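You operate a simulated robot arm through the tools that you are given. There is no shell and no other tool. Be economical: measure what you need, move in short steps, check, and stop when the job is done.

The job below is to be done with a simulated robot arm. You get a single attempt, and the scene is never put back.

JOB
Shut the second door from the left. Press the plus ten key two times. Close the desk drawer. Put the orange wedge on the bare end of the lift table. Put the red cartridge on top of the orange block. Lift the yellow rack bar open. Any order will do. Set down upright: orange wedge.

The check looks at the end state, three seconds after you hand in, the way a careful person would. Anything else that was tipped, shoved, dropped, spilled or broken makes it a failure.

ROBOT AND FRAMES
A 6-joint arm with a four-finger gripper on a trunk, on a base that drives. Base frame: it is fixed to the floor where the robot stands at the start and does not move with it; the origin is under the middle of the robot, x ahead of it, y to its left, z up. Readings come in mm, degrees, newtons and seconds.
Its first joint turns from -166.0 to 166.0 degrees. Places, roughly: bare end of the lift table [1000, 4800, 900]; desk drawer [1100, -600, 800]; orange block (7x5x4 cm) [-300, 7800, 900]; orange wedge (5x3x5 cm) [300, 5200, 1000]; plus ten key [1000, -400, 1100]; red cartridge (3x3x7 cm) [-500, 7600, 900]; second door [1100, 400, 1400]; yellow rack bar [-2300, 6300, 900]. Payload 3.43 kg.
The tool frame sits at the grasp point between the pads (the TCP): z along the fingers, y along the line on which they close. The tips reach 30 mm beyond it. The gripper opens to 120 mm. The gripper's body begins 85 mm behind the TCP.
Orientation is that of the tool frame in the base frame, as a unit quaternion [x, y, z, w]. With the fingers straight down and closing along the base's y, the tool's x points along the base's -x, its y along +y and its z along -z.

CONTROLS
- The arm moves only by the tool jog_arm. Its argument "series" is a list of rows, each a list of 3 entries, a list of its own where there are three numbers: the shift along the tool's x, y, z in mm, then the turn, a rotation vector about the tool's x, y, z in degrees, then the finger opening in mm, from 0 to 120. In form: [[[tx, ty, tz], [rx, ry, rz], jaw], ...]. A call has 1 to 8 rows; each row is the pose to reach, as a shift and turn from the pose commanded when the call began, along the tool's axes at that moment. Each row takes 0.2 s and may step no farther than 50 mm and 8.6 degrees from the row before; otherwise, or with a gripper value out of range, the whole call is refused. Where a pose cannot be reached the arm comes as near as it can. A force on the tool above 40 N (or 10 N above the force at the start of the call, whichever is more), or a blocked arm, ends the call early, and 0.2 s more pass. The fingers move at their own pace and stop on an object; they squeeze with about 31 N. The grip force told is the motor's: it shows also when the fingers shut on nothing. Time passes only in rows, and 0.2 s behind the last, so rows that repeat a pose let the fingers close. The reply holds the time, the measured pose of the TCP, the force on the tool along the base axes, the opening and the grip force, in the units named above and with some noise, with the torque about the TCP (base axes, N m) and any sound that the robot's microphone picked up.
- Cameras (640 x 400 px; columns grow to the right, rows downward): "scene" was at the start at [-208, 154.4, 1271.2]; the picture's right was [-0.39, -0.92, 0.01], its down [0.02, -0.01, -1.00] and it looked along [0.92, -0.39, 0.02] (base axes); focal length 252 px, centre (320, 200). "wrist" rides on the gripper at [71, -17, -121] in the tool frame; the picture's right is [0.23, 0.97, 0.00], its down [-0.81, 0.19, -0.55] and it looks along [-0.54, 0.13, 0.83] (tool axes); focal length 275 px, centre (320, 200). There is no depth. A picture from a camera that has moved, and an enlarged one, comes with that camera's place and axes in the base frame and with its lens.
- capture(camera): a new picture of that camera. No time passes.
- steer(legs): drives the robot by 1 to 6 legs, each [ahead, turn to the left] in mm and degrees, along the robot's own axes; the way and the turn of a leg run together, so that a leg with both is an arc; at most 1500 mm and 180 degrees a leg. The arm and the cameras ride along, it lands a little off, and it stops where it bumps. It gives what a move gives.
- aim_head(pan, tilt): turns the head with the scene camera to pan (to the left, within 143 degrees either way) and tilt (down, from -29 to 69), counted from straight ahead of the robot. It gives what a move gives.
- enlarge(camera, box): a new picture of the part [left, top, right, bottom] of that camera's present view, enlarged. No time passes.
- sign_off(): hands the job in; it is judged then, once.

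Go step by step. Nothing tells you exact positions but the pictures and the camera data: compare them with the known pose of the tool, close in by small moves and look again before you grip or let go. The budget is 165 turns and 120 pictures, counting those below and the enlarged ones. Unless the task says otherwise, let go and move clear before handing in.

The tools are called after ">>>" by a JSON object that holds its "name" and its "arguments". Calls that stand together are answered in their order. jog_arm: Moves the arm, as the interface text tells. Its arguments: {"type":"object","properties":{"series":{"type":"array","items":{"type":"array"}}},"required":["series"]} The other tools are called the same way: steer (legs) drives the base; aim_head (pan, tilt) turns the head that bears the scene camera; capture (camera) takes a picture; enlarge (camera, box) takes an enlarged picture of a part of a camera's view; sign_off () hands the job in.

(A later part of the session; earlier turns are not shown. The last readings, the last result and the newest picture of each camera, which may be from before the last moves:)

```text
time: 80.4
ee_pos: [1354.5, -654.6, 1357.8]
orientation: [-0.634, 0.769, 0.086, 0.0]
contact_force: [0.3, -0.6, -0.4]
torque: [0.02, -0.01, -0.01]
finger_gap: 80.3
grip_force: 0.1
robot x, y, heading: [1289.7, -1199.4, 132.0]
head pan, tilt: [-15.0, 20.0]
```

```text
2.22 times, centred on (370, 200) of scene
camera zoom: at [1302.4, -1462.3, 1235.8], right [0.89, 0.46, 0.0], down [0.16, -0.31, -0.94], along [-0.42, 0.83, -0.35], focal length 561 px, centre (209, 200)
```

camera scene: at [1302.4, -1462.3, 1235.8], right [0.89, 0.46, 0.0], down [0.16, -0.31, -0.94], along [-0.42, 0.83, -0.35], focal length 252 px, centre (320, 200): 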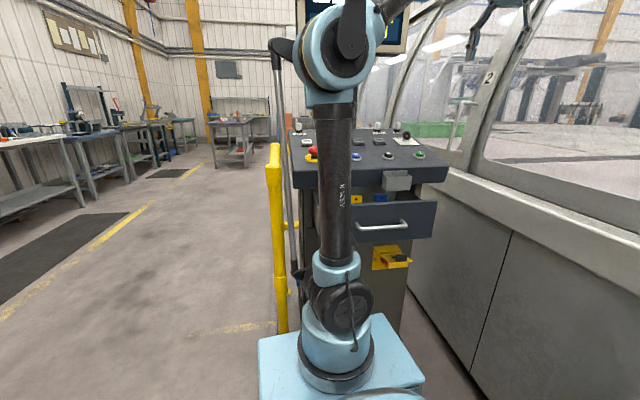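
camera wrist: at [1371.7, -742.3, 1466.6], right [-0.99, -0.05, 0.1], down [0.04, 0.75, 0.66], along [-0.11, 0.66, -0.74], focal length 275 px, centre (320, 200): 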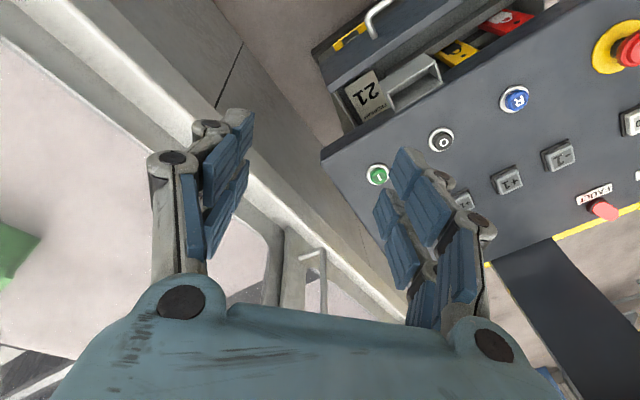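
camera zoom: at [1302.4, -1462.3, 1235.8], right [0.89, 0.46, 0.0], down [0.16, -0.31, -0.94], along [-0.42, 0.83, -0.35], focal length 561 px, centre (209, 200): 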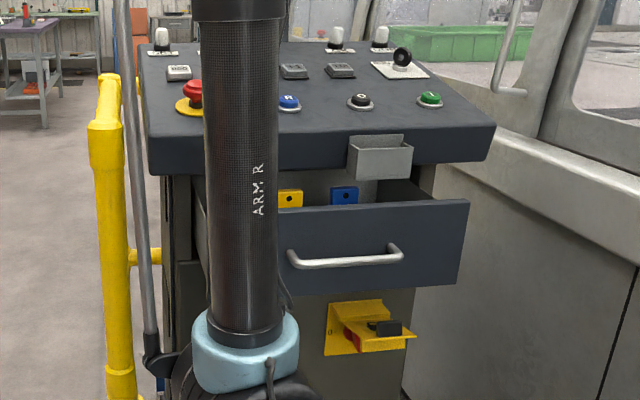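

Keys in the row read (operator's left to right) 000, −1, +1, and one partly hidden, likely +10, at about (1043,−412,1100). I'll hover nearby with closed fingers and read it.

>>> {"name": "jog_arm", "arguments": {"series": [[[-19, 40, 20], [0, 0, 0], 0], [[-38, 80, 40], [0, 0, 0], 0], [[-57, 120, 60], [0, 0, 0], 0], [[-76, 160, 80], [0, 0, 0], 0], [[-95, 200, 100], [0, 0, 0], 0], [[-114, 240, 120], [0, 0, 0], 0]]}}

>>> {"name": "capture", "arguments": {"camera": "wrist"}}

>>> {"name": "capture", "arguments": {"camera": "scene"}}

```text
time: 81.8
ee_pos: [1131.3, -482.8, 1285.8]
orientation: [-0.634, 0.768, 0.089, -0.001]
contact_force: [0.9, -0.5, 0.1]
torque: [0.06, 0.04, -0.01]
finger_gap: 0.0
grip_force: 30.9
robot x, y, heading: [1285.6, -1198.6, 132.3]
head pan, tilt: [-15.0, 20.0]
```

```text
80 pictures are left
camera wrist: at [1147.8, -570.5, 1393.9], right [-0.99, -0.05, 0.1], down [0.03, 0.75, 0.66], along [-0.11, 0.66, -0.74], focal length 275 px, centre (320, 200)
```

wrist: 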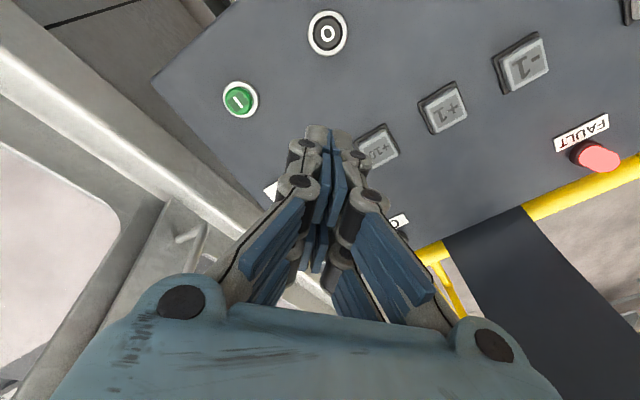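

```text
79 pictures are left
camera scene: at [1302.9, -1462.6, 1235.7], right [0.89, 0.45, 0.0], down [0.16, -0.31, -0.94], along [-0.42, 0.83, -0.35], focal length 252 px, centre (320, 200)
```

scene: 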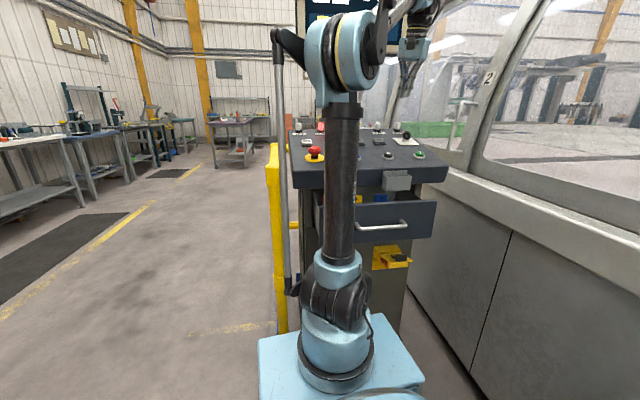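

>>> {"name": "enlarge", "arguments": {"camera": "wrist", "box": [330, 60, 490, 200]}}

>>> {"name": "enlarge", "arguments": {"camera": "scene", "box": [270, 0, 470, 180]}}

```text
2.86 times, centred on (410, 130) of wrist
camera zoom: at [1147.8, -570.5, 1393.9], right [-0.99, -0.05, 0.1], down [0.03, 0.75, 0.66], along [-0.11, 0.66, -0.74], focal length 786 px, centre (63, 400)
```

zoom: 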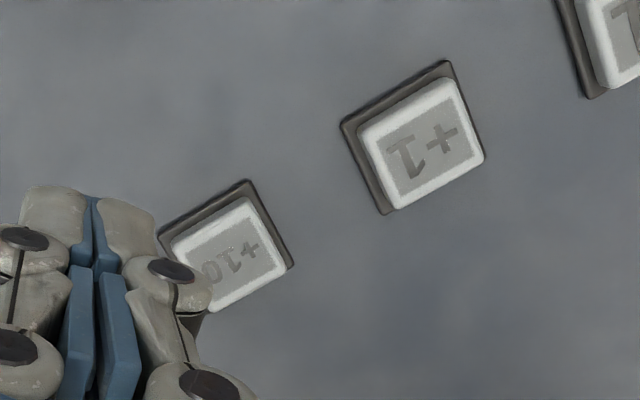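

```text
2.22 times, centred on (370, 90) of scene
camera zoom: at [1302.9, -1462.6, 1235.7], right [0.89, 0.45, 0.0], down [0.16, -0.31, -0.94], along [-0.42, 0.83, -0.35], focal length 561 px, centre (209, 444)
```

zoom: 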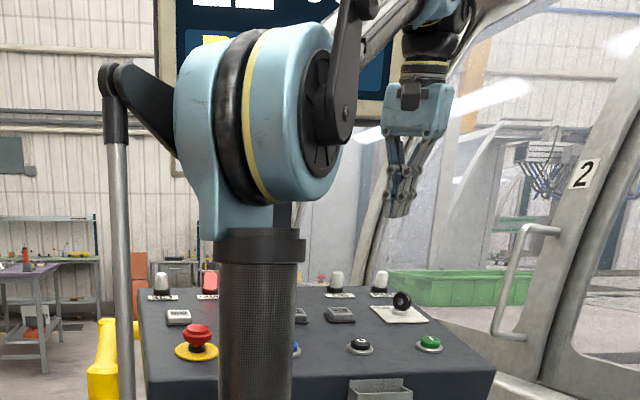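

It's the +10 key. Moving to just above it.

>>> {"name": "jog_arm", "arguments": {"series": [[[-12, 20, 35], [0, 0, 0], 0], [[-22, 40, 70], [0, 0, 0], 0], [[-33, 60, 105], [0, 0, 0], 0], [[-44, 80, 130], [0, 0, 0], 0]]}}

>>> {"name": "capture", "arguments": {"camera": "wrist"}}

>>> {"name": "enlarge", "arguments": {"camera": "scene", "box": [270, 0, 470, 180]}}

```text
time: 82.8
ee_pos: [1045.8, -408.5, 1171.5]
orientation: [-0.633, 0.769, 0.087, -0.001]
contact_force: [0.8, -0.7, 0.8]
torque: [0.06, 0.03, -0.02]
finger_gap: 0.0
grip_force: 30.9
robot x, y, heading: [1287.2, -1200.6, 132.2]
head pan, tilt: [-15.0, 20.0]
```

```text
76 pictures are left
camera wrist: at [1062.8, -496.2, 1280.0], right [-0.99, -0.05, 0.11], down [0.04, 0.75, 0.66], along [-0.11, 0.66, -0.74], focal length 275 px, centre (320, 200)
```

wrist: 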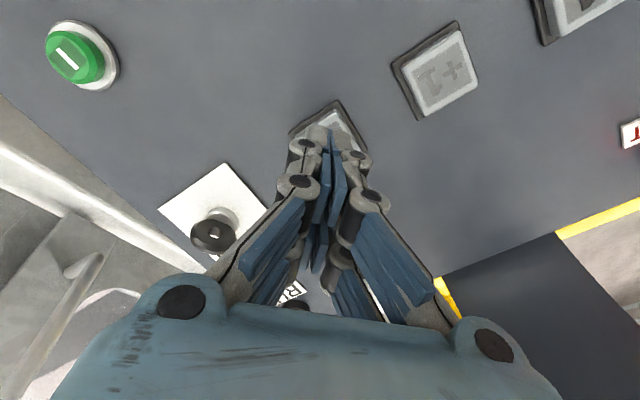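

```text
2.22 times, centred on (370, 90) of scene
camera zoom: at [1302.6, -1462.5, 1235.7], right [0.89, 0.45, 0.0], down [0.16, -0.31, -0.94], along [-0.42, 0.83, -0.35], focal length 561 px, centre (209, 444)
```

zoom: 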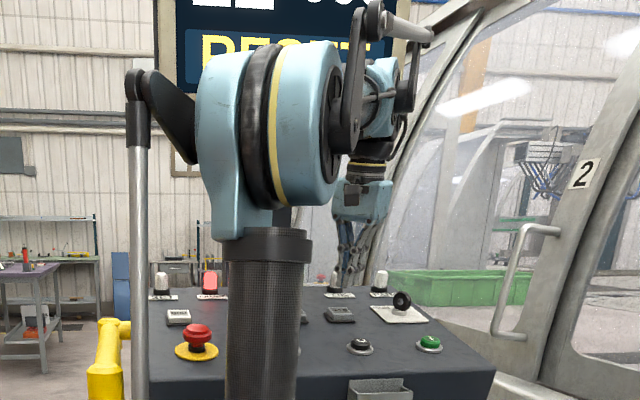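

Aligned over the key. Press slowly, watching force and sound.

>>> {"name": "jog_arm", "arguments": {"series": [[[0, 0, 15], [0, 0, 0], 0], [[0, 0, 28], [0, 0, 0], 0], [[0, 0, 32], [0, 0, 0], 0], [[0, 0, 35], [0, 0, 0], 0], [[0, 0, 38], [0, 0, 0], 0]]}}

```text
time: 84.0
ee_pos: [1043.1, -403.8, 1135.4]
orientation: [-0.633, 0.769, 0.087, 0.0]
contact_force: [-0.1, 0.6, 0.1]
torque: [0.01, 0.01, 0.01]
finger_gap: 0.0
grip_force: 31.0
robot x, y, heading: [1284.6, -1201.7, 131.9]
head pan, tilt: [-15.0, 20.0]
```

>>> {"name": "jog_arm", "arguments": {"series": [[[0, 0, 3], [0, 0, 0], 0], [[0, 0, 6], [0, 0, 0], 0], [[0, 0, 9], [0, 0, 0], 0]]}}

>>> {"name": "enlarge", "arguments": {"camera": "wrist", "box": [240, 60, 440, 220]}}

```text
time: 84.8
ee_pos: [1041.8, -402.3, 1125.6]
orientation: [-0.633, 0.769, 0.087, 0.0]
contact_force: [0.2, 0.6, 0.3]
torque: [0.0, 0.0, 0.01]
finger_gap: 0.0
grip_force: 30.6
robot x, y, heading: [1284.3, -1201.1, 131.9]
head pan, tilt: [-15.0, 20.0]
```

```text
2.50 times, centred on (340, 140) of wrist
camera zoom: at [1058.9, -489.5, 1234.1], right [-0.99, -0.05, 0.11], down [0.04, 0.75, 0.66], along [-0.11, 0.66, -0.74], focal length 688 px, centre (270, 350)
```

zoom: 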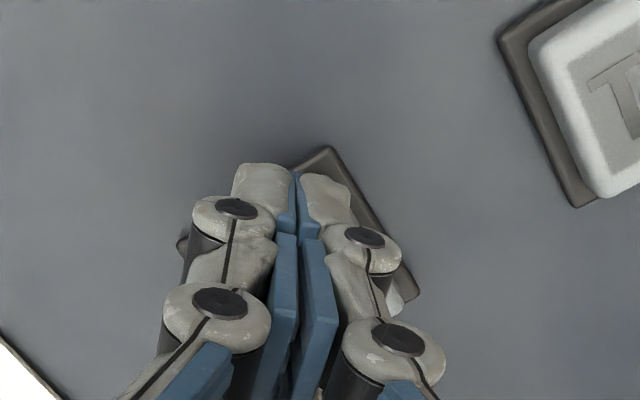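

>>> {"name": "jog_arm", "arguments": {"series": [[[0, 0, 3], [0, 0, 0], 0], [[0, 0, 6], [0, 0, 0], 0], [[0, 0, 9], [0, 0, 0], 0]]}}

```text
time: 85.6
ee_pos: [1042.2, -401.1, 1116.5]
orientation: [-0.633, 0.769, 0.088, 0.0]
contact_force: [-0.1, 0.1, 4.0]
torque: [0.13, 0.0, 0.0]
finger_gap: 6.2
grip_force: 33.6
robot x, y, heading: [1287.9, -1200.6, 132.0]
head pan, tilt: [-15.0, 20.0]
heard: click
```

Click heard. Release up and press once more.

>>> {"name": "jog_arm", "arguments": {"series": [[[0, 0, -8], [0, 0, 0], 0], [[0, 0, -18], [0, 0, 0], 0], [[0, 0, -18], [0, 0, 0], 0]]}}

>>> {"name": "capture", "arguments": {"camera": "scene"}}

```text
time: 86.4
ee_pos: [1042.9, -403.0, 1133.3]
orientation: [-0.633, 0.769, 0.087, 0.0]
contact_force: [-0.3, 0.5, -0.6]
torque: [0.02, -0.03, -0.04]
finger_gap: 0.0
grip_force: 33.0
robot x, y, heading: [1287.5, -1199.8, 132.0]
head pan, tilt: [-15.0, 20.0]
```

```text
73 pictures are left
camera scene: at [1302.3, -1462.2, 1235.8], right [0.89, 0.45, 0.0], down [0.16, -0.31, -0.94], along [-0.42, 0.83, -0.35], focal length 252 px, centre (320, 200)
```

scene: 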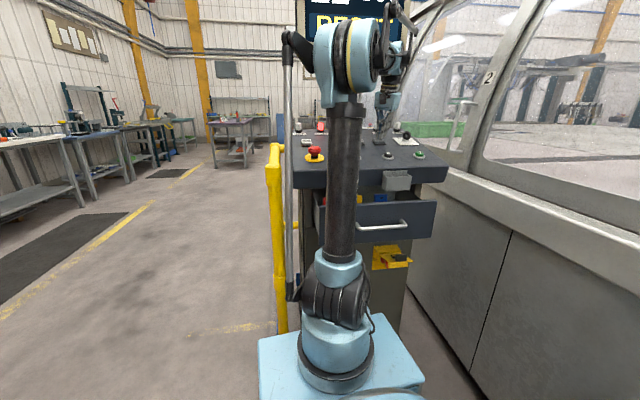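

>>> {"name": "aim_head", "arguments": {"pan": -15, "tilt": -5}}

>>> {"name": "enlarge", "arguments": {"camera": "scene", "box": [260, 40, 440, 200]}}

```text
time: 87.3
ee_pos: [1043.2, -404.0, 1133.7]
orientation: [-0.633, 0.77, 0.087, 0.0]
contact_force: [0.0, -0.1, 0.1]
torque: [0.01, 0.01, 0.02]
finger_gap: 0.0
grip_force: 33.6
robot x, y, heading: [1285.8, -1199.1, 132.1]
head pan, tilt: [-15.0, -5.0]
```

```text
2.50 times, centred on (350, 120) of scene
camera zoom: at [1304.6, -1466.8, 1275.8], right [0.89, 0.45, 0.0], down [-0.03, 0.07, -1.0], along [-0.45, 0.89, 0.07], focal length 631 px, centre (245, 400)
```

zoom: 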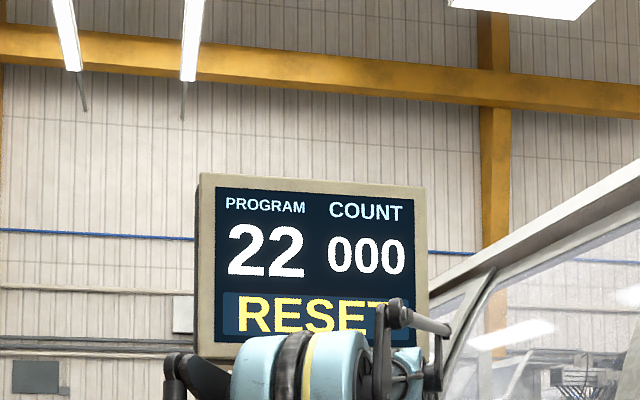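

The screen shows PROGRAM 22; a second press should make it 32.

>>> {"name": "jog_arm", "arguments": {"series": [[[0, 0, 8], [0, 0, 0], 0], [[0, 0, 12], [0, 0, 0], 0], [[0, 0, 15], [0, 0, 0], 0], [[0, 0, 18], [0, 0, 0], 0]]}}

>>> {"name": "jog_arm", "arguments": {"series": [[[0, 0, -8], [0, 0, 0], 0], [[0, 0, -30], [0, 0, 0], 0], [[0, 0, -60], [0, 0, 0], 0]]}}

>>> {"name": "enlarge", "arguments": {"camera": "scene", "box": [260, 40, 440, 200]}}

```text
time: 88.3
ee_pos: [1040.5, -402.0, 1115.8]
orientation: [-0.633, 0.77, 0.087, -0.001]
contact_force: [1.1, -0.7, 9.3]
torque: [0.22, -0.02, -0.02]
finger_gap: 6.1
grip_force: 33.4
robot x, y, heading: [1290.9, -1198.9, 132.3]
head pan, tilt: [-15.0, -5.0]
heard: click
```

```text
time: 89.1
ee_pos: [1048.1, -410.0, 1174.0]
orientation: [-0.633, 0.77, 0.087, 0.0]
contact_force: [0.1, 0.0, -0.2]
torque: [0.01, 0.0, 0.0]
finger_gap: 0.0
grip_force: 33.8
robot x, y, heading: [1288.2, -1196.1, 132.2]
head pan, tilt: [-15.0, -5.0]
```

```text
2.50 times, centred on (350, 120) of scene
camera zoom: at [1304.6, -1466.7, 1275.9], right [0.89, 0.45, 0.0], down [-0.03, 0.07, -1.0], along [-0.45, 0.89, 0.07], focal length 631 px, centre (245, 400)
```

zoom: 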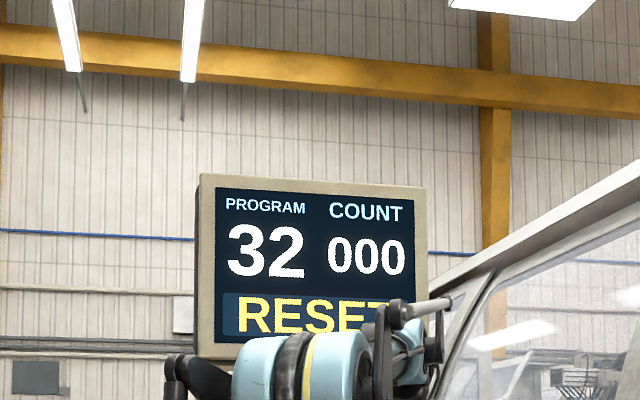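

Program 32: both presses registered. Retract along the approach path, back up the base ~350 mm, then view the drawer.

>>> {"name": "jog_arm", "arguments": {"series": [[[11, -20, -35], [0, 0, 0], 0], [[22, -40, -70], [0, 0, 0], 0], [[33, -60, -105], [0, 0, 0], 0], [[44, -80, -130], [0, 0, 0], 0]]}}

>>> {"name": "steer", "arguments": {"legs": [[-330, 0]]}}

>>> {"name": "aim_head", "arguments": {"pan": -10, "tilt": 20}}

>>> {"name": "capture", "arguments": {"camera": "scene"}}

>>> {"name": "capture", "arguments": {"camera": "wrist"}}

```text
time: 90.1
ee_pos: [1130.9, -482.9, 1287.7]
orientation: [-0.633, 0.769, 0.087, -0.001]
contact_force: [0.0, 1.0, 0.5]
torque: [-0.03, -0.03, -0.01]
finger_gap: 0.0
grip_force: 33.5
robot x, y, heading: [1287.4, -1197.4, 132.0]
head pan, tilt: [-15.0, -5.0]
```

```text
time: 92.3
ee_pos: [1348.7, -729.4, 1287.7]
orientation: [-0.635, 0.767, 0.087, 0.0]
contact_force: [0.1, 0.0, 0.0]
torque: [0.0, 0.01, 0.01]
finger_gap: 0.0
grip_force: 33.2
robot x, y, heading: [1508.3, -1444.6, 132.3]
head pan, tilt: [-15.0, -5.0]
```

```text
time: 93.2
ee_pos: [1357.5, -740.4, 1295.2]
orientation: [-0.635, 0.767, 0.093, 0.001]
contact_force: [-0.3, -0.5, 0.3]
torque: [-0.01, -0.03, 0.0]
finger_gap: 0.2
grip_force: 33.4
robot x, y, heading: [1507.3, -1443.8, 132.5]
head pan, tilt: [-10.0, 20.0]
```

```text
70 pictures are left
camera scene: at [1517.9, -1710.8, 1235.9], right [0.85, 0.53, 0.0], down [0.19, -0.3, -0.94], along [-0.5, 0.79, -0.35], focal length 252 px, centre (320, 200)
```

scene: 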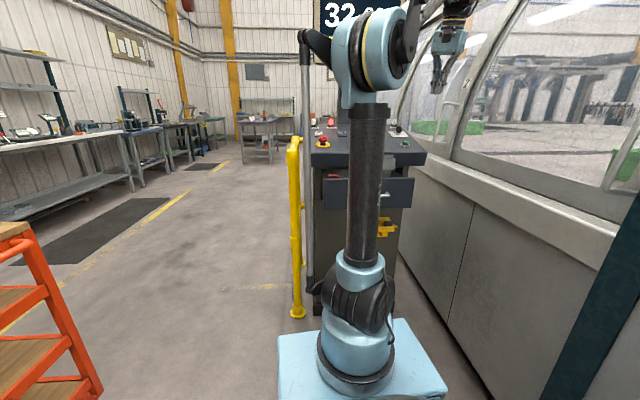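

```text
69 pictures are left
camera wrist: at [1376.7, -829.5, 1403.4], right [-0.99, -0.05, 0.11], down [0.04, 0.74, 0.67], along [-0.12, 0.67, -0.74], focal length 275 px, centre (320, 200)
```

wrist: 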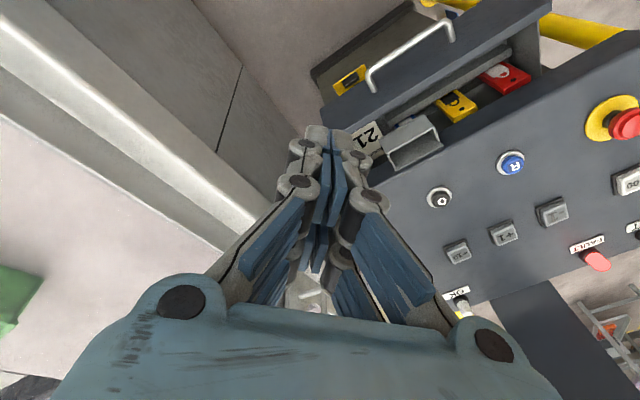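

Drawer handle centre is about (1134,−690,858), drawer out by roughly 100 mm. I'll back up another 200 mm and pitch the tool nearly horizontal facing the drawer.

>>> {"name": "steer", "arguments": {"legs": [[-200, 0]]}}

>>> {"name": "jog_arm", "arguments": {"series": [[[0, 0, 0], [-6, -5.39, 0], 0], [[0, 0, 0], [-12, -10.8, 0], 0], [[0, 0, 0], [-18, -16.2, 0], 0], [[0, 0, 0], [-24, -21.6, 0], 0], [[0, 0, 0], [-30, -27, 0], 0], [[0, 0, 0], [-36, -32.3, 0], 0], [[0, 0, 0], [-42, -37.7, 0], 0], [[0, 0, 0], [-48, -43.1, 0], 0]]}}

>>> {"name": "capture", "arguments": {"camera": "wrist"}}

```text
time: 94.8
ee_pos: [1493.4, -888.8, 1296.0]
orientation: [-0.635, 0.767, 0.093, 0.0]
contact_force: [-1.3, 0.0, 0.9]
torque: [-0.02, 0.0, -0.02]
finger_gap: 0.0
grip_force: 33.5
robot x, y, heading: [1646.7, -1596.0, 132.1]
head pan, tilt: [-10.0, 20.0]
```

```text
time: 96.6
ee_pos: [1503.7, -901.2, 1303.4]
orientation: [-0.501, 0.608, 0.615, 0.021]
contact_force: [0.0, -0.6, 0.5]
torque: [0.05, 0.01, 0.04]
finger_gap: 0.0
grip_force: 33.8
robot x, y, heading: [1642.2, -1595.0, 132.4]
head pan, tilt: [-10.0, 20.0]
```

```text
68 pictures are left
camera wrist: at [1551.3, -1030.8, 1274.1], right [-0.73, -0.39, 0.56], down [0.61, 0.0, 0.79], along [-0.3, 0.92, 0.24], focal length 275 px, centre (320, 200)
```

wrist: 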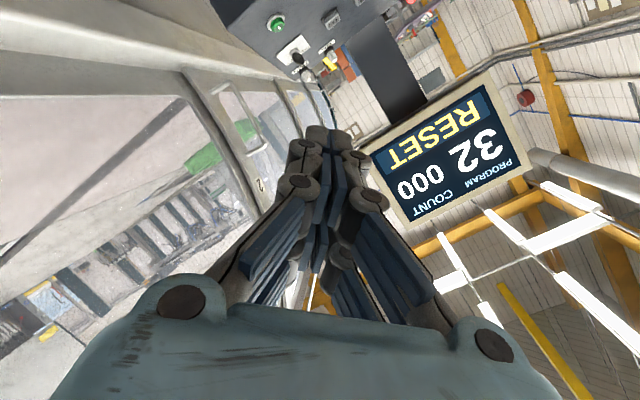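

>>> {"name": "jog_arm", "arguments": {"series": [[[33, -13.5, 31.5], [0, 0, 0], 0], [[66, -27, 63], [0, 0, 0], 0], [[99, -40.5, 94.5], [0, 0, 0], 0], [[132, -54, 126], [0, 0, 0], 0], [[165, -67.5, 157.5], [0, 0, 0], 0], [[198, -81, 189], [0, 0, 0], 0], [[231, -94.5, 220.5], [0, 0, 0], 0], [[264, -107, 252], [0, 0, 0], 0]]}}

>>> {"name": "capture", "arguments": {"camera": "wrist"}}

>>> {"name": "capture", "arguments": {"camera": "scene"}}

```text
time: 98.4
ee_pos: [1290.4, -831.4, 993.5]
orientation: [-0.5, 0.61, 0.614, 0.022]
contact_force: [-0.1, -1.0, 0.1]
torque: [0.01, -0.01, -0.04]
finger_gap: 0.0
grip_force: 33.8
robot x, y, heading: [1642.9, -1593.6, 132.4]
head pan, tilt: [-10.0, 20.0]
```

```text
67 pictures are left
camera wrist: at [1338.5, -960.6, 965.2], right [-0.73, -0.38, 0.56], down [0.61, 0.0, 0.79], along [-0.3, 0.92, 0.23], focal length 275 px, centre (320, 200)
```

wrist: 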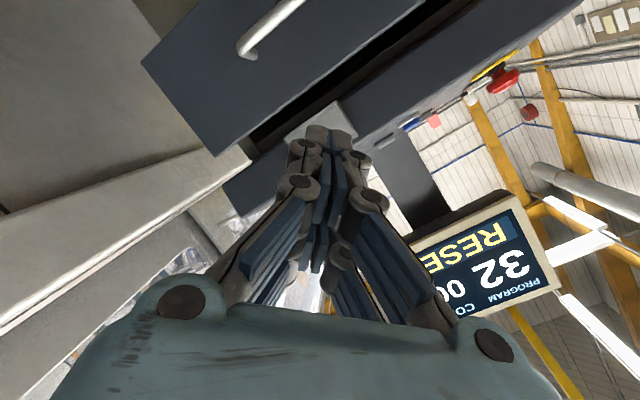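

```text
66 pictures are left
camera scene: at [1653.5, -1859.8, 1235.7], right [0.85, 0.53, 0.0], down [0.19, -0.3, -0.94], along [-0.5, 0.79, -0.35], focal length 252 px, centre (320, 200)
```

scene: 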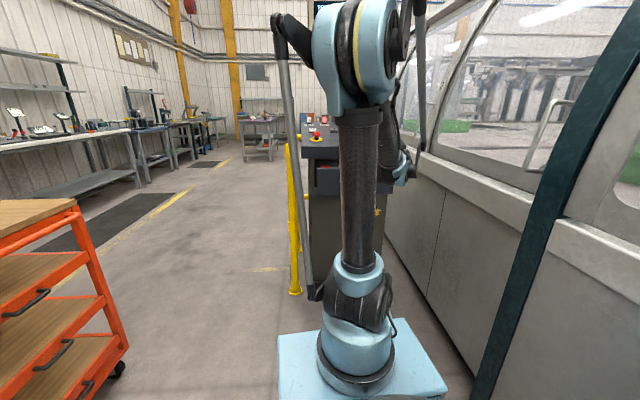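

>>> {"name": "jog_arm", "arguments": {"series": [[[27, -11, 25], [0, 0, 0], 0], [[54, -22, 50], [0, 0, 0], 0], [[81, -33, 74], [0, 0, 0], 0]]}}

>>> {"name": "capture", "arguments": {"camera": "wrist"}}

```text
time: 99.2
ee_pos: [1229.4, -816.1, 901.8]
orientation: [-0.5, 0.609, 0.615, 0.022]
contact_force: [0.6, -0.5, 0.3]
torque: [0.02, -0.01, -0.02]
finger_gap: 0.2
grip_force: 33.4
robot x, y, heading: [1639.7, -1593.8, 132.3]
head pan, tilt: [-10.0, 20.0]
```

```text
65 pictures are left
camera wrist: at [1276.9, -946.1, 872.3], right [-0.73, -0.38, 0.56], down [0.61, 0.0, 0.79], along [-0.3, 0.92, 0.23], focal length 275 px, centre (320, 200)
```

wrist: 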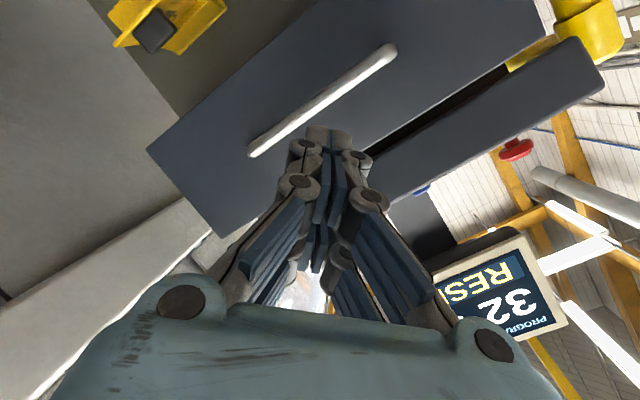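

The tool axis aims at the handle's centre. Advance to near contact, then push straight inward.

>>> {"name": "jog_arm", "arguments": {"series": [[[0, 0, 40], [0, 0, 0], 0], [[0, 0, 80], [0, 0, 0], 0], [[0, 0, 115], [0, 0, 0], 0]]}}

>>> {"name": "jog_arm", "arguments": {"series": [[[-3, 3, 15], [0, 0, 0], 0], [[-5, 5, 30], [0, 0, 0], 0], [[-8, 8, 45], [0, 0, 0], 0]]}}

>>> {"name": "capture", "arguments": {"camera": "wrist"}}

```text
time: 100.0
ee_pos: [1159.8, -728.4, 872.7]
orientation: [-0.5, 0.61, 0.615, 0.02]
contact_force: [0.3, 0.2, 1.1]
torque: [-0.04, -0.01, 0.0]
finger_gap: 0.0
grip_force: 33.1
robot x, y, heading: [1644.1, -1595.4, 132.2]
head pan, tilt: [-10.0, 20.0]
```

```text
time: 100.8
ee_pos: [1133.3, -690.0, 873.1]
orientation: [-0.5, 0.609, 0.615, 0.022]
contact_force: [-0.3, 0.2, 0.1]
torque: [-0.03, -0.01, 0.0]
finger_gap: 0.0
grip_force: 33.5
robot x, y, heading: [1645.7, -1594.5, 132.2]
head pan, tilt: [-10.0, 20.0]
```

```text
64 pictures are left
camera wrist: at [1181.0, -819.0, 844.1], right [-0.73, -0.38, 0.56], down [0.61, 0.0, 0.79], along [-0.3, 0.92, 0.23], focal length 275 px, centre (320, 200)
```

wrist: 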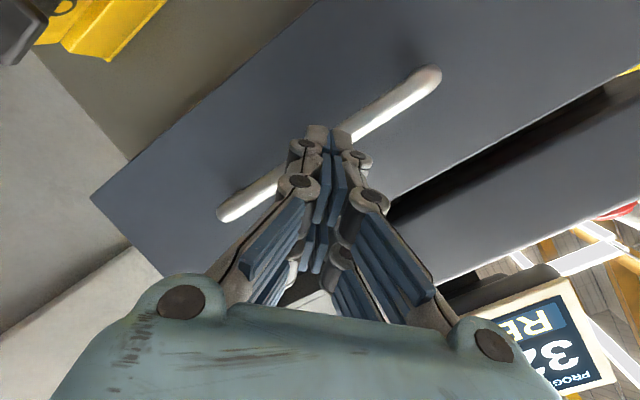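

>>> {"name": "jog_arm", "arguments": {"series": [[[-3, 3, 15], [0, 0, 0], 0], [[-5, 5, 30], [0, 0, 0], 0], [[-8, 8, 45], [0, 0, 0], 0], [[-10, 11, 58], [0, 0, 0], 0]]}}

>>> {"name": "capture", "arguments": {"camera": "wrist"}}

```text
time: 101.8
ee_pos: [1097.3, -643.9, 874.1]
orientation: [-0.501, 0.61, 0.614, 0.022]
contact_force: [0.6, -0.2, -0.3]
torque: [0.01, -0.03, -0.07]
finger_gap: 0.0
grip_force: 33.4
robot x, y, heading: [1640.1, -1592.5, 132.2]
head pan, tilt: [-10.0, 20.0]
```

```text
63 pictures are left
camera wrist: at [1144.7, -772.2, 844.8], right [-0.73, -0.38, 0.56], down [0.61, 0.0, 0.79], along [-0.3, 0.92, 0.23], focal length 275 px, centre (320, 200)
```

wrist: 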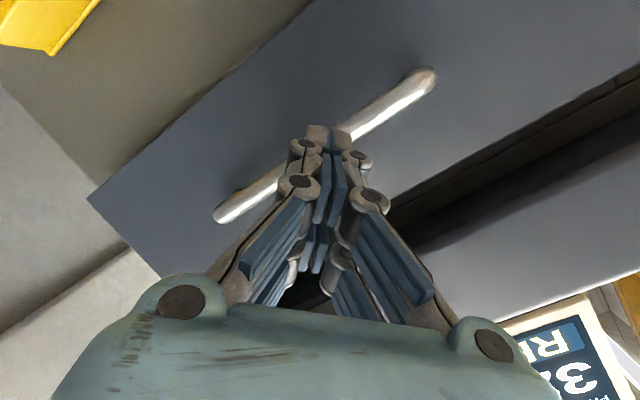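

The drawer is moving with the tool. Keep pushing to its stop.

>>> {"name": "jog_arm", "arguments": {"series": [[[-3, 3, 15], [0, 0, 0], 0], [[-5, 5, 30], [0, 0, 0], 0], [[-8, 8, 45], [0, 0, 0], 0], [[-10, 11, 60], [0, 0, 0], 0], [[-13, 14, 75], [0, 0, 0], 0], [[-15, 16, 90], [0, 0, 0], 0]]}}

>>> {"name": "capture", "arguments": {"camera": "wrist"}}

```text
time: 102.6
ee_pos: [1083.9, -622.2, 884.9]
orientation: [-0.499, 0.607, 0.618, 0.021]
contact_force: [-1.4, 2.5, -2.0]
torque: [0.14, 0.06, 0.03]
finger_gap: 0.0
grip_force: 33.8
robot x, y, heading: [1644.4, -1591.7, 132.1]
head pan, tilt: [-10.0, 20.0]
stopped in row 3: the force on the tool passed its limit at 72 N (the readings are from after the stop); the commanded pose is now the measured one
```

```text
62 pictures are left
camera wrist: at [1130.0, -751.1, 854.3], right [-0.73, -0.39, 0.56], down [0.61, -0.01, 0.79], along [-0.3, 0.92, 0.24], focal length 275 px, centre (320, 200)
```

wrist: 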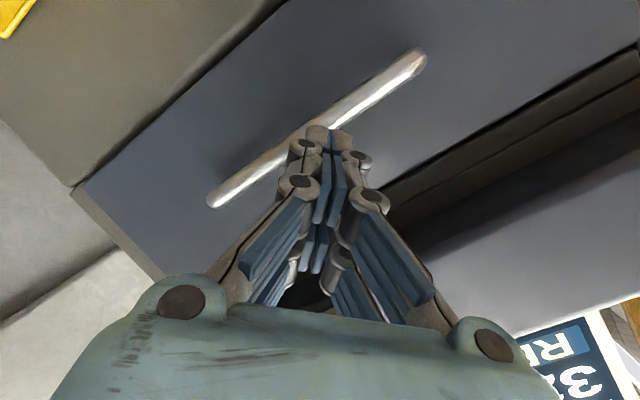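

A hard stop at 72 N. Back away and look.

>>> {"name": "jog_arm", "arguments": {"series": [[[0, 0, -40], [0, 0, 0], 0], [[0, 0, -85], [0, 0, 0], 0], [[0, 0, -130], [0, 0, 0], 0], [[0, 0, -175], [0, 0, 0], 0]]}}

>>> {"name": "capture", "arguments": {"camera": "wrist"}}

>>> {"name": "enlarge", "arguments": {"camera": "scene", "box": [280, 100, 440, 230]}}

```text
time: 103.6
ee_pos: [1186.0, -755.9, 924.1]
orientation: [-0.499, 0.607, 0.618, 0.02]
contact_force: [-1.0, 0.0, -0.6]
torque: [0.02, 0.04, 0.01]
finger_gap: 0.0
grip_force: 33.7
robot x, y, heading: [1644.3, -1595.1, 132.5]
head pan, tilt: [-10.0, 20.0]
```

```text
61 pictures are left
camera wrist: at [1232.4, -886.0, 893.4], right [-0.73, -0.39, 0.56], down [0.61, -0.01, 0.79], along [-0.3, 0.92, 0.24], focal length 275 px, centre (320, 200)
```

wrist: 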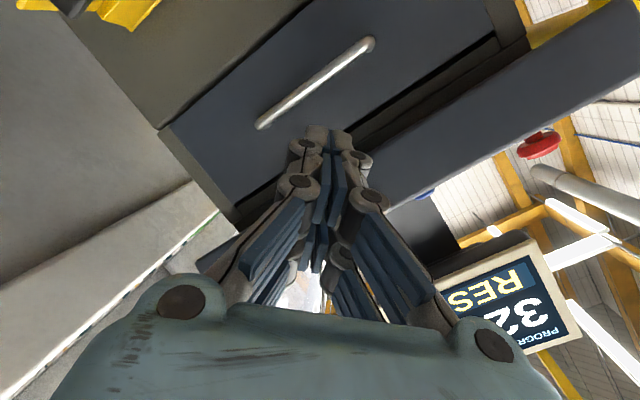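

```text
3.08 times, centred on (360, 165) of scene
camera zoom: at [1653.2, -1859.2, 1235.9], right [0.84, 0.53, 0.0], down [0.19, -0.3, -0.94], along [-0.5, 0.79, -0.35], focal length 777 px, centre (197, 308)
```

zoom: 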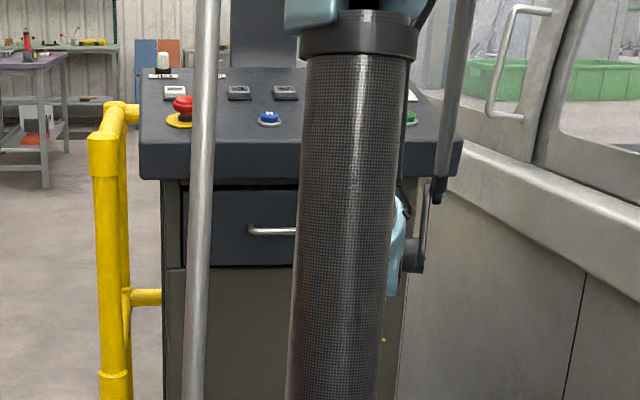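

The drawer is flush. Now raise and retract the arm while pitching the tool back down.

>>> {"name": "jog_arm", "arguments": {"series": [[[-30, 11, -36], [0, 0, 0], 0], [[-59, 21, -73], [6, 5.4, 0], 0], [[-89, 31, -110], [12, 10.8, 0], 0], [[-118, 41, -146], [18, 16.2, 0], 0], [[-147, 52, -182], [24, 21.6, 0], 0], [[-177, 62, -219], [30, 27, 0], 0], [[-206, 72, -255], [36, 32.3, 0], 0], [[-235, 83, -291], [42, 37.7, 0], 0]]}}

>>> {"name": "aim_head", "arguments": {"pan": 0, "tilt": 15}}

>>> {"name": "capture", "arguments": {"camera": "scene"}}

>>> {"name": "capture", "arguments": {"camera": "wrist"}}

```text
time: 105.4
ee_pos: [1423.3, -867.7, 1208.3]
orientation: [-0.628, 0.759, 0.172, 0.002]
contact_force: [0.9, -0.1, -0.3]
torque: [0.03, -0.04, 0.02]
finger_gap: 0.0
grip_force: 33.6
robot x, y, heading: [1641.8, -1594.3, 132.6]
head pan, tilt: [-10.0, 20.0]
```

```text
time: 106.1
ee_pos: [1423.9, -866.2, 1208.6]
orientation: [-0.627, 0.759, 0.174, 0.002]
contact_force: [-0.6, 0.2, 0.9]
torque: [-0.03, 0.0, 0.02]
finger_gap: 0.0
grip_force: 33.5
robot x, y, heading: [1646.6, -1589.7, 132.1]
head pan, tilt: [0.0, 15.0]
```

```text
59 pictures are left
camera scene: at [1640.3, -1869.2, 1243.9], right [0.74, 0.67, 0.0], down [0.18, -0.2, -0.96], along [-0.65, 0.71, -0.27], focal length 252 px, centre (320, 200)
```

scene: 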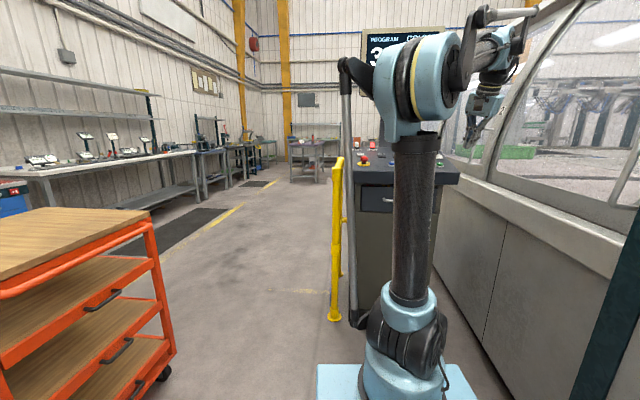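

```text
58 pictures are left
camera wrist: at [1451.4, -968.8, 1300.5], right [-0.98, -0.07, 0.2], down [0.11, 0.65, 0.75], along [-0.19, 0.75, -0.63], focal length 275 px, centre (320, 200)
```

wrist: 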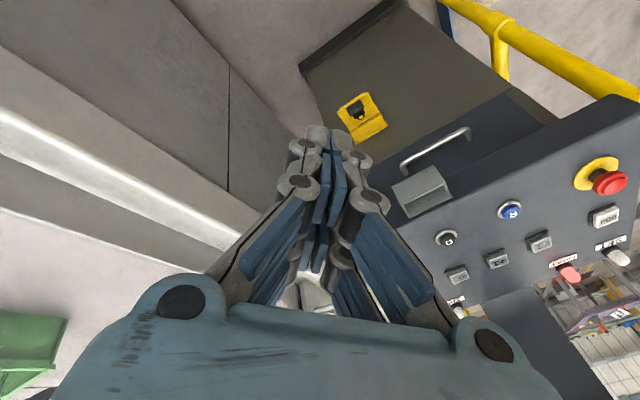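

Drawer closed and the program-card holder undisturbed. I'll drive back round the rail to the left side of the machine.

>>> {"name": "steer", "arguments": {"legs": [[0, 23], [990, 0], [0, 13], [600, 0], [0, -64], [900, 0]]}}

>>> {"name": "aim_head", "arguments": {"pan": 15, "tilt": 12}}

>>> {"name": "capture", "arguments": {"camera": "scene"}}

```text
time: 124.1
ee_pos: [49.7, 561.5, 1207.4]
orientation: [-0.432, 0.885, 0.168, 0.043]
contact_force: [-0.1, 0.6, -0.1]
torque: [0.01, 0.06, 0.01]
finger_gap: 0.0
grip_force: 33.7
robot x, y, heading: [-85.9, -185.0, 105.1]
head pan, tilt: [0.0, 15.0]
```

```text
time: 124.9
ee_pos: [53.3, 547.1, 1216.0]
orientation: [-0.431, 0.885, 0.174, 0.044]
contact_force: [1.2, 0.1, 0.1]
torque: [-0.03, 0.02, 0.0]
finger_gap: 0.0
grip_force: 33.2
robot x, y, heading: [-88.0, -187.6, 105.1]
head pan, tilt: [15.0, 12.0]
```

```text
57 pictures are left
camera scene: at [-239.2, -436.4, 1248.8], right [0.87, 0.5, 0.0], down [0.11, -0.19, -0.98], along [-0.49, 0.84, -0.22], focal length 252 px, centre (320, 200)
```

scene: 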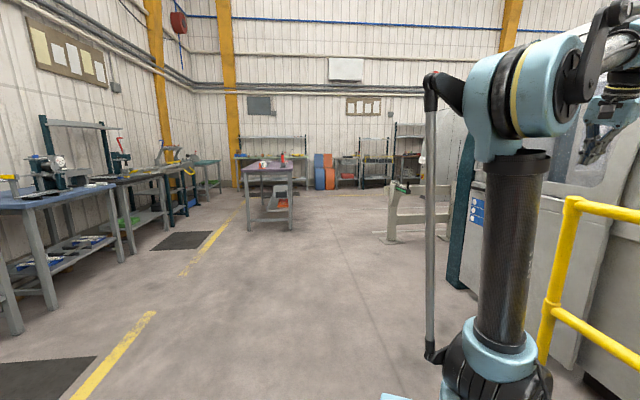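

The floor ahead is open: a purple table mid-left and a low guard fence ahead-right. I'll drive along to beyond the machine's end and look around.

>>> {"name": "steer", "arguments": {"legs": [[0, 16], [1400, 0], [1400, 0]]}}

>>> {"name": "aim_head", "arguments": {"pan": 0, "tilt": 12}}

>>> {"name": "capture", "arguments": {"camera": "scene"}}

>>> {"name": "aim_head", "arguments": {"pan": -65, "tilt": 12}}

>>> {"name": "capture", "arguments": {"camera": "scene"}}

```text
time: 139.8
ee_pos: [-1604.3, 2962.7, 1216.5]
orientation: [-0.548, 0.817, 0.178, 0.02]
contact_force: [-0.2, -0.2, -0.3]
torque: [0.0, -0.01, 0.03]
finger_gap: 0.1
grip_force: 33.4
robot x, y, heading: [-1539.2, 2219.2, 120.7]
head pan, tilt: [15.0, 12.0]
```

```text
time: 140.5
ee_pos: [-1597.4, 2949.6, 1223.6]
orientation: [-0.548, 0.816, 0.184, 0.02]
contact_force: [-0.4, 0.6, -0.2]
torque: [-0.02, 0.03, 0.0]
finger_gap: 0.2
grip_force: 33.6
robot x, y, heading: [-1538.8, 2221.2, 121.0]
head pan, tilt: [0.0, 12.0]
```

```text
56 pictures are left
camera scene: at [-1597.4, 1949.7, 1248.8], right [0.86, 0.51, 0.0], down [0.11, -0.19, -0.98], along [-0.5, 0.84, -0.22], focal length 252 px, centre (320, 200)
```

scene: 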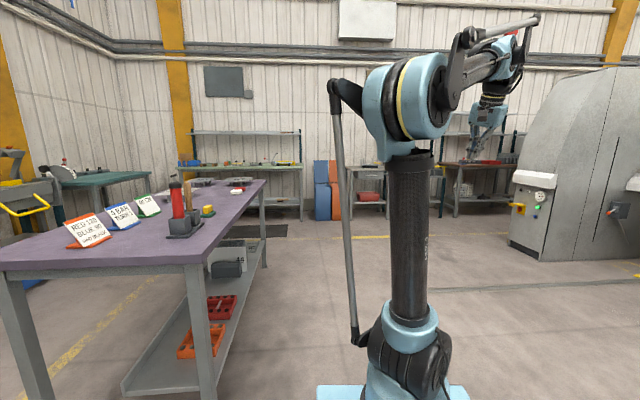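

```text
time: 141.9
ee_pos: [-1597.2, 2949.4, 1225.0]
orientation: [-0.548, 0.816, 0.185, 0.02]
contact_force: [0.1, -0.2, 0.1]
torque: [0.02, 0.01, 0.01]
finger_gap: 0.0
grip_force: 33.8
robot x, y, heading: [-1537.0, 2220.8, 120.9]
head pan, tilt: [-65.0, 12.0]
```

```text
55 pictures are left
camera scene: at [-1497.3, 1946.8, 1249.5], right [0.83, -0.56, 0.01], down [-0.11, -0.18, -0.98], along [0.55, 0.81, -0.21], focal length 252 px, centre (320, 200)
```

scene: 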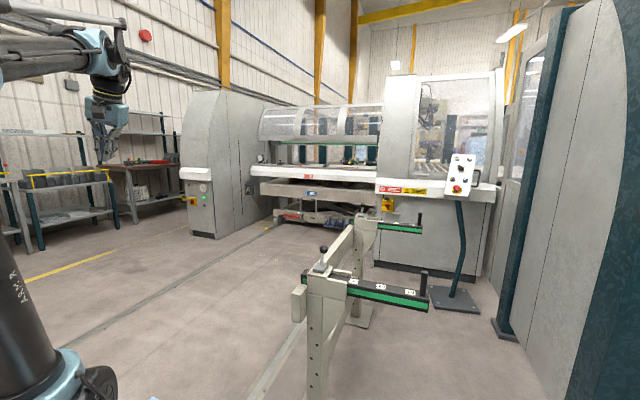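

I see the second machine with the scissor lift table and, further left, the rack with a yellow bar. Zooming in on both.

>>> {"name": "enlarge", "arguments": {"camera": "scene", "box": [230, 100, 430, 240]}}

>>> {"name": "enlarge", "arguments": {"camera": "scene", "box": [0, 100, 200, 260]}}

```text
2.86 times, centred on (330, 170) of scene
camera zoom: at [-1497.3, 1946.8, 1249.5], right [0.83, -0.56, 0.01], down [-0.11, -0.18, -0.98], along [0.55, 0.81, -0.21], focal length 721 px, centre (291, 286)
```

zoom: 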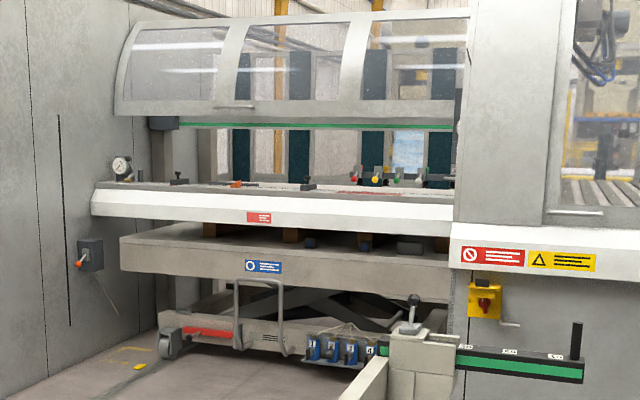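

```text
2.50 times, centred on (100, 180) of scene
camera zoom: at [-1497.3, 1946.8, 1249.5], right [0.83, -0.56, 0.01], down [-0.11, -0.18, -0.98], along [0.55, 0.81, -0.21], focal length 631 px, centre (870, 250)
```

zoom: 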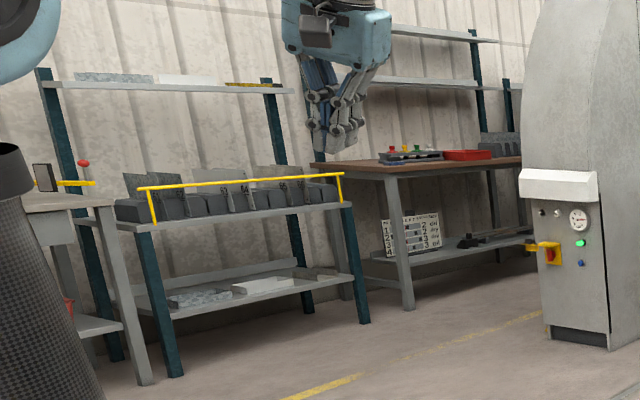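

The lift table stands in front of the second machine; the wedge likely sits on the ledge. I'll drive closer around the fence post.

>>> {"name": "steer", "arguments": {"legs": [[0, -31], [800, 0], [0, -35], [1500, 0]]}}

>>> {"name": "aim_head", "arguments": {"pan": 0, "tilt": 15}}

>>> {"name": "capture", "arguments": {"camera": "scene"}}

>>> {"name": "capture", "arguments": {"camera": "wrist"}}

```text
time: 157.1
ee_pos: [-16.5, 4624.4, 1224.0]
orientation: [-0.012, 0.983, 0.143, 0.118]
contact_force: [-0.4, 0.4, -0.4]
torque: [-0.03, -0.01, -0.03]
finger_gap: 0.1
grip_force: 33.9
robot x, y, heading: [-666.6, 4280.5, 54.3]
head pan, tilt: [-65.0, 12.0]
```

```text
time: 158.4
ee_pos: [-24.8, 4613.9, 1231.4]
orientation: [-0.012, 0.981, 0.148, 0.123]
contact_force: [0.2, 0.7, -0.1]
torque: [-0.01, 0.02, -0.01]
finger_gap: 0.1
grip_force: 33.4
robot x, y, heading: [-662.5, 4277.2, 54.6]
head pan, tilt: [0.0, 15.0]
```

```text
52 pictures are left
camera scene: at [-930.8, 4226.1, 1243.9], right [0.81, -0.58, 0.0], down [-0.16, -0.22, -0.96], along [0.56, 0.78, -0.27], focal length 252 px, centre (320, 200)
```

scene: 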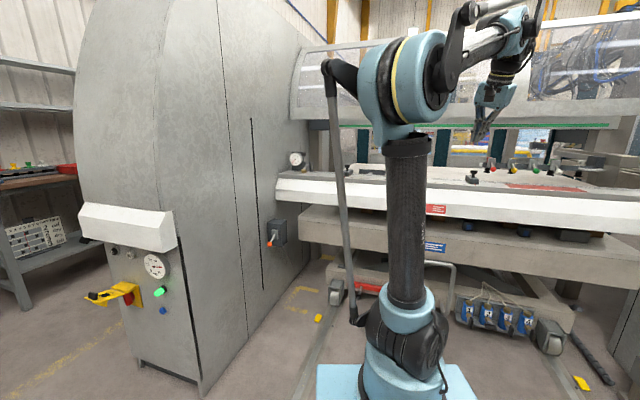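

```text
51 pictures are left
camera wrist: at [-121.0, 4563.6, 1321.4], right [-0.28, 0.93, 0.22], down [0.64, 0.01, 0.76], along [0.71, 0.36, -0.6], focal length 275 px, centre (320, 200)
```

wrist: 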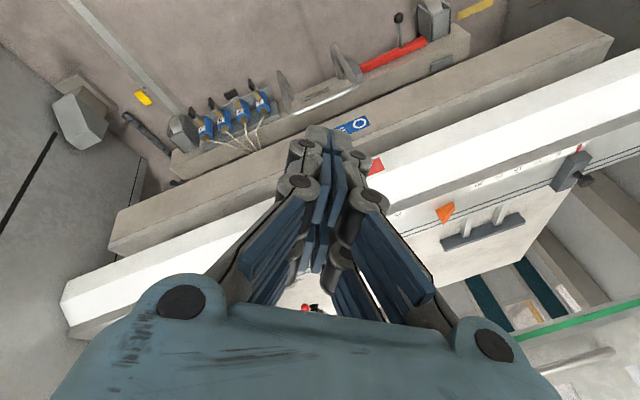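

The orange wedge is visible on the ledge near (299,5101,1000). I'll look further right to find the table's bare end.

>>> {"name": "aim_head", "arguments": {"pan": -35, "tilt": 15}}

>>> {"name": "capture", "arguments": {"camera": "scene"}}

>>> {"name": "enlarge", "arguments": {"camera": "wrist", "box": [330, 120, 530, 280]}}

```text
time: 159.4
ee_pos: [-25.7, 4613.7, 1231.6]
orientation: [-0.011, 0.981, 0.148, 0.122]
contact_force: [0.0, 0.1, 0.1]
torque: [0.03, 0.01, 0.03]
finger_gap: 0.0
grip_force: 34.0
robot x, y, heading: [-663.7, 4277.8, 54.6]
head pan, tilt: [-35.0, 15.0]
```

```text
50 pictures are left
camera scene: at [-897.1, 4181.4, 1244.1], right [0.34, -0.94, 0.01], down [-0.25, -0.1, -0.96], along [0.91, 0.32, -0.27], focal length 252 px, centre (320, 200)
```

scene: 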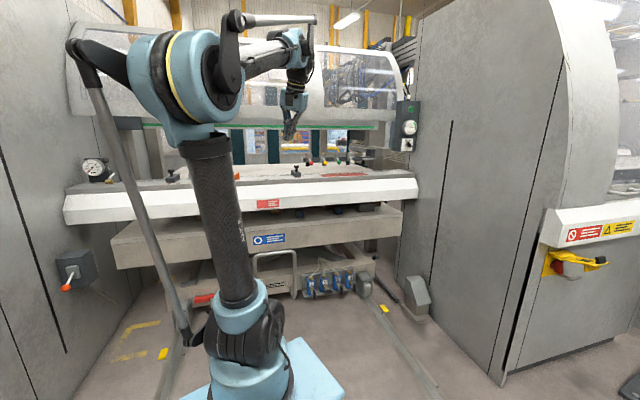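

```text
2.50 times, centred on (430, 200) of wrist
camera zoom: at [-121.0, 4563.5, 1321.4], right [-0.28, 0.93, 0.22], down [0.64, 0.01, 0.76], along [0.71, 0.36, -0.6], focal length 688 px, centre (45, 200)
```

zoom: 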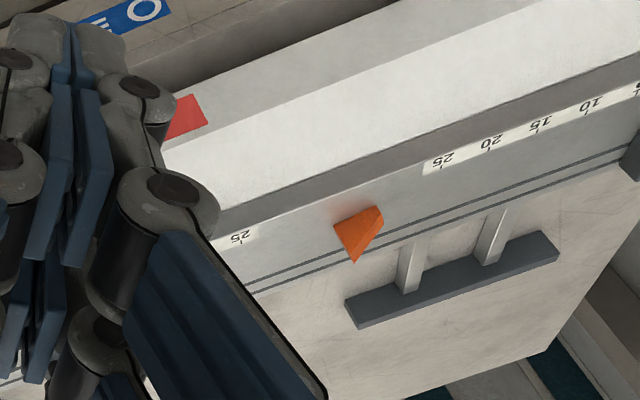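

>>> {"name": "enlarge", "arguments": {"camera": "scene", "box": [200, 120, 430, 260]}}

```text
2.78 times, centred on (315, 190) of scene
camera zoom: at [-897.1, 4181.4, 1244.1], right [0.34, -0.94, 0.01], down [-0.25, -0.1, -0.96], along [0.91, 0.32, -0.27], focal length 703 px, centre (334, 228)
```

zoom: 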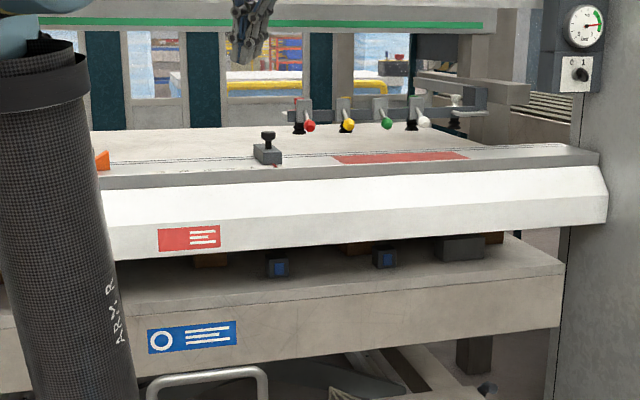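

The white bed plate behind the ledge (right half bare, near (880–1000,4760,950)) seems to match the stated place, but I need a closer look. Retract the arm a bit and move in.

>>> {"name": "jog_arm", "arguments": {"series": [[[35, -15, -25], [0, 0, 0], 0], [[71, -30, -50], [0, 0, 0], 0], [[106, -45, -75], [0, 0, 0], 0], [[142, -60, -99], [0, 0, 0], 0]]}}

>>> {"name": "steer", "arguments": {"legs": [[0, -39], [600, 0], [0, 22]]}}

>>> {"name": "aim_head", "arguments": {"pan": -10, "tilt": 10}}

>>> {"name": "capture", "arguments": {"camera": "scene"}}

>>> {"name": "capture", "arguments": {"camera": "wrist"}}

```text
time: 160.4
ee_pos: [-184.5, 4530.0, 1272.7]
orientation: [-0.012, 0.981, 0.149, 0.123]
contact_force: [0.2, -0.1, 0.2]
torque: [0.05, 0.06, 0.03]
finger_gap: 0.0
grip_force: 33.8
robot x, y, heading: [-660.6, 4281.2, 54.4]
head pan, tilt: [-35.0, 15.0]
```

```text
time: 167.1
ee_pos: [438.6, 4545.6, 1273.0]
orientation: [0.13, 0.973, 0.128, 0.142]
contact_force: [0.4, -0.6, 0.0]
torque: [0.02, 0.01, -0.02]
finger_gap: 0.0
grip_force: 33.5
robot x, y, heading: [-89.6, 4436.3, 37.9]
head pan, tilt: [-35.0, 15.0]
```

```text
time: 168.0
ee_pos: [426.9, 4537.8, 1278.4]
orientation: [0.131, 0.972, 0.132, 0.146]
contact_force: [0.0, -0.4, 0.5]
torque: [0.01, -0.03, 0.0]
finger_gap: 0.0
grip_force: 33.1
robot x, y, heading: [-89.7, 4438.5, 37.9]
head pan, tilt: [-10.0, 10.0]
```

```text
47 pictures are left
camera scene: at [-353.7, 4452.0, 1252.0], right [0.47, -0.88, 0.0], down [-0.16, -0.09, -0.98], along [0.87, 0.46, -0.19], focal length 252 px, centre (320, 200)
```

scene: 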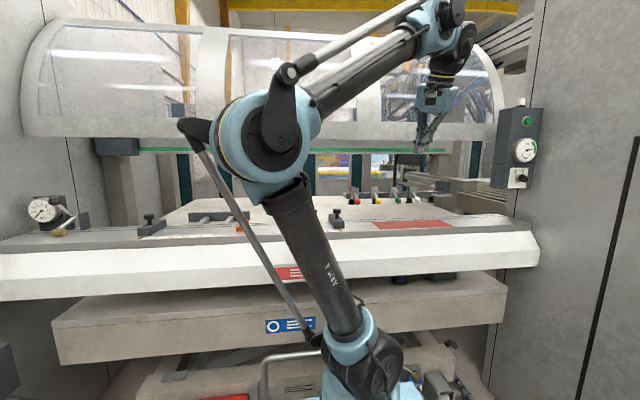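

```text
46 pictures are left
camera wrist: at [319.5, 4517.3, 1366.4], right [-0.01, 0.97, 0.23], down [0.61, -0.18, 0.77], along [0.79, 0.15, -0.6], focal length 275 px, centre (320, 200)
```

wrist: 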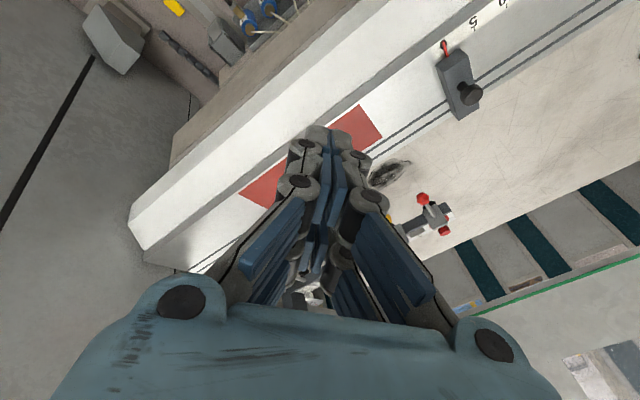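

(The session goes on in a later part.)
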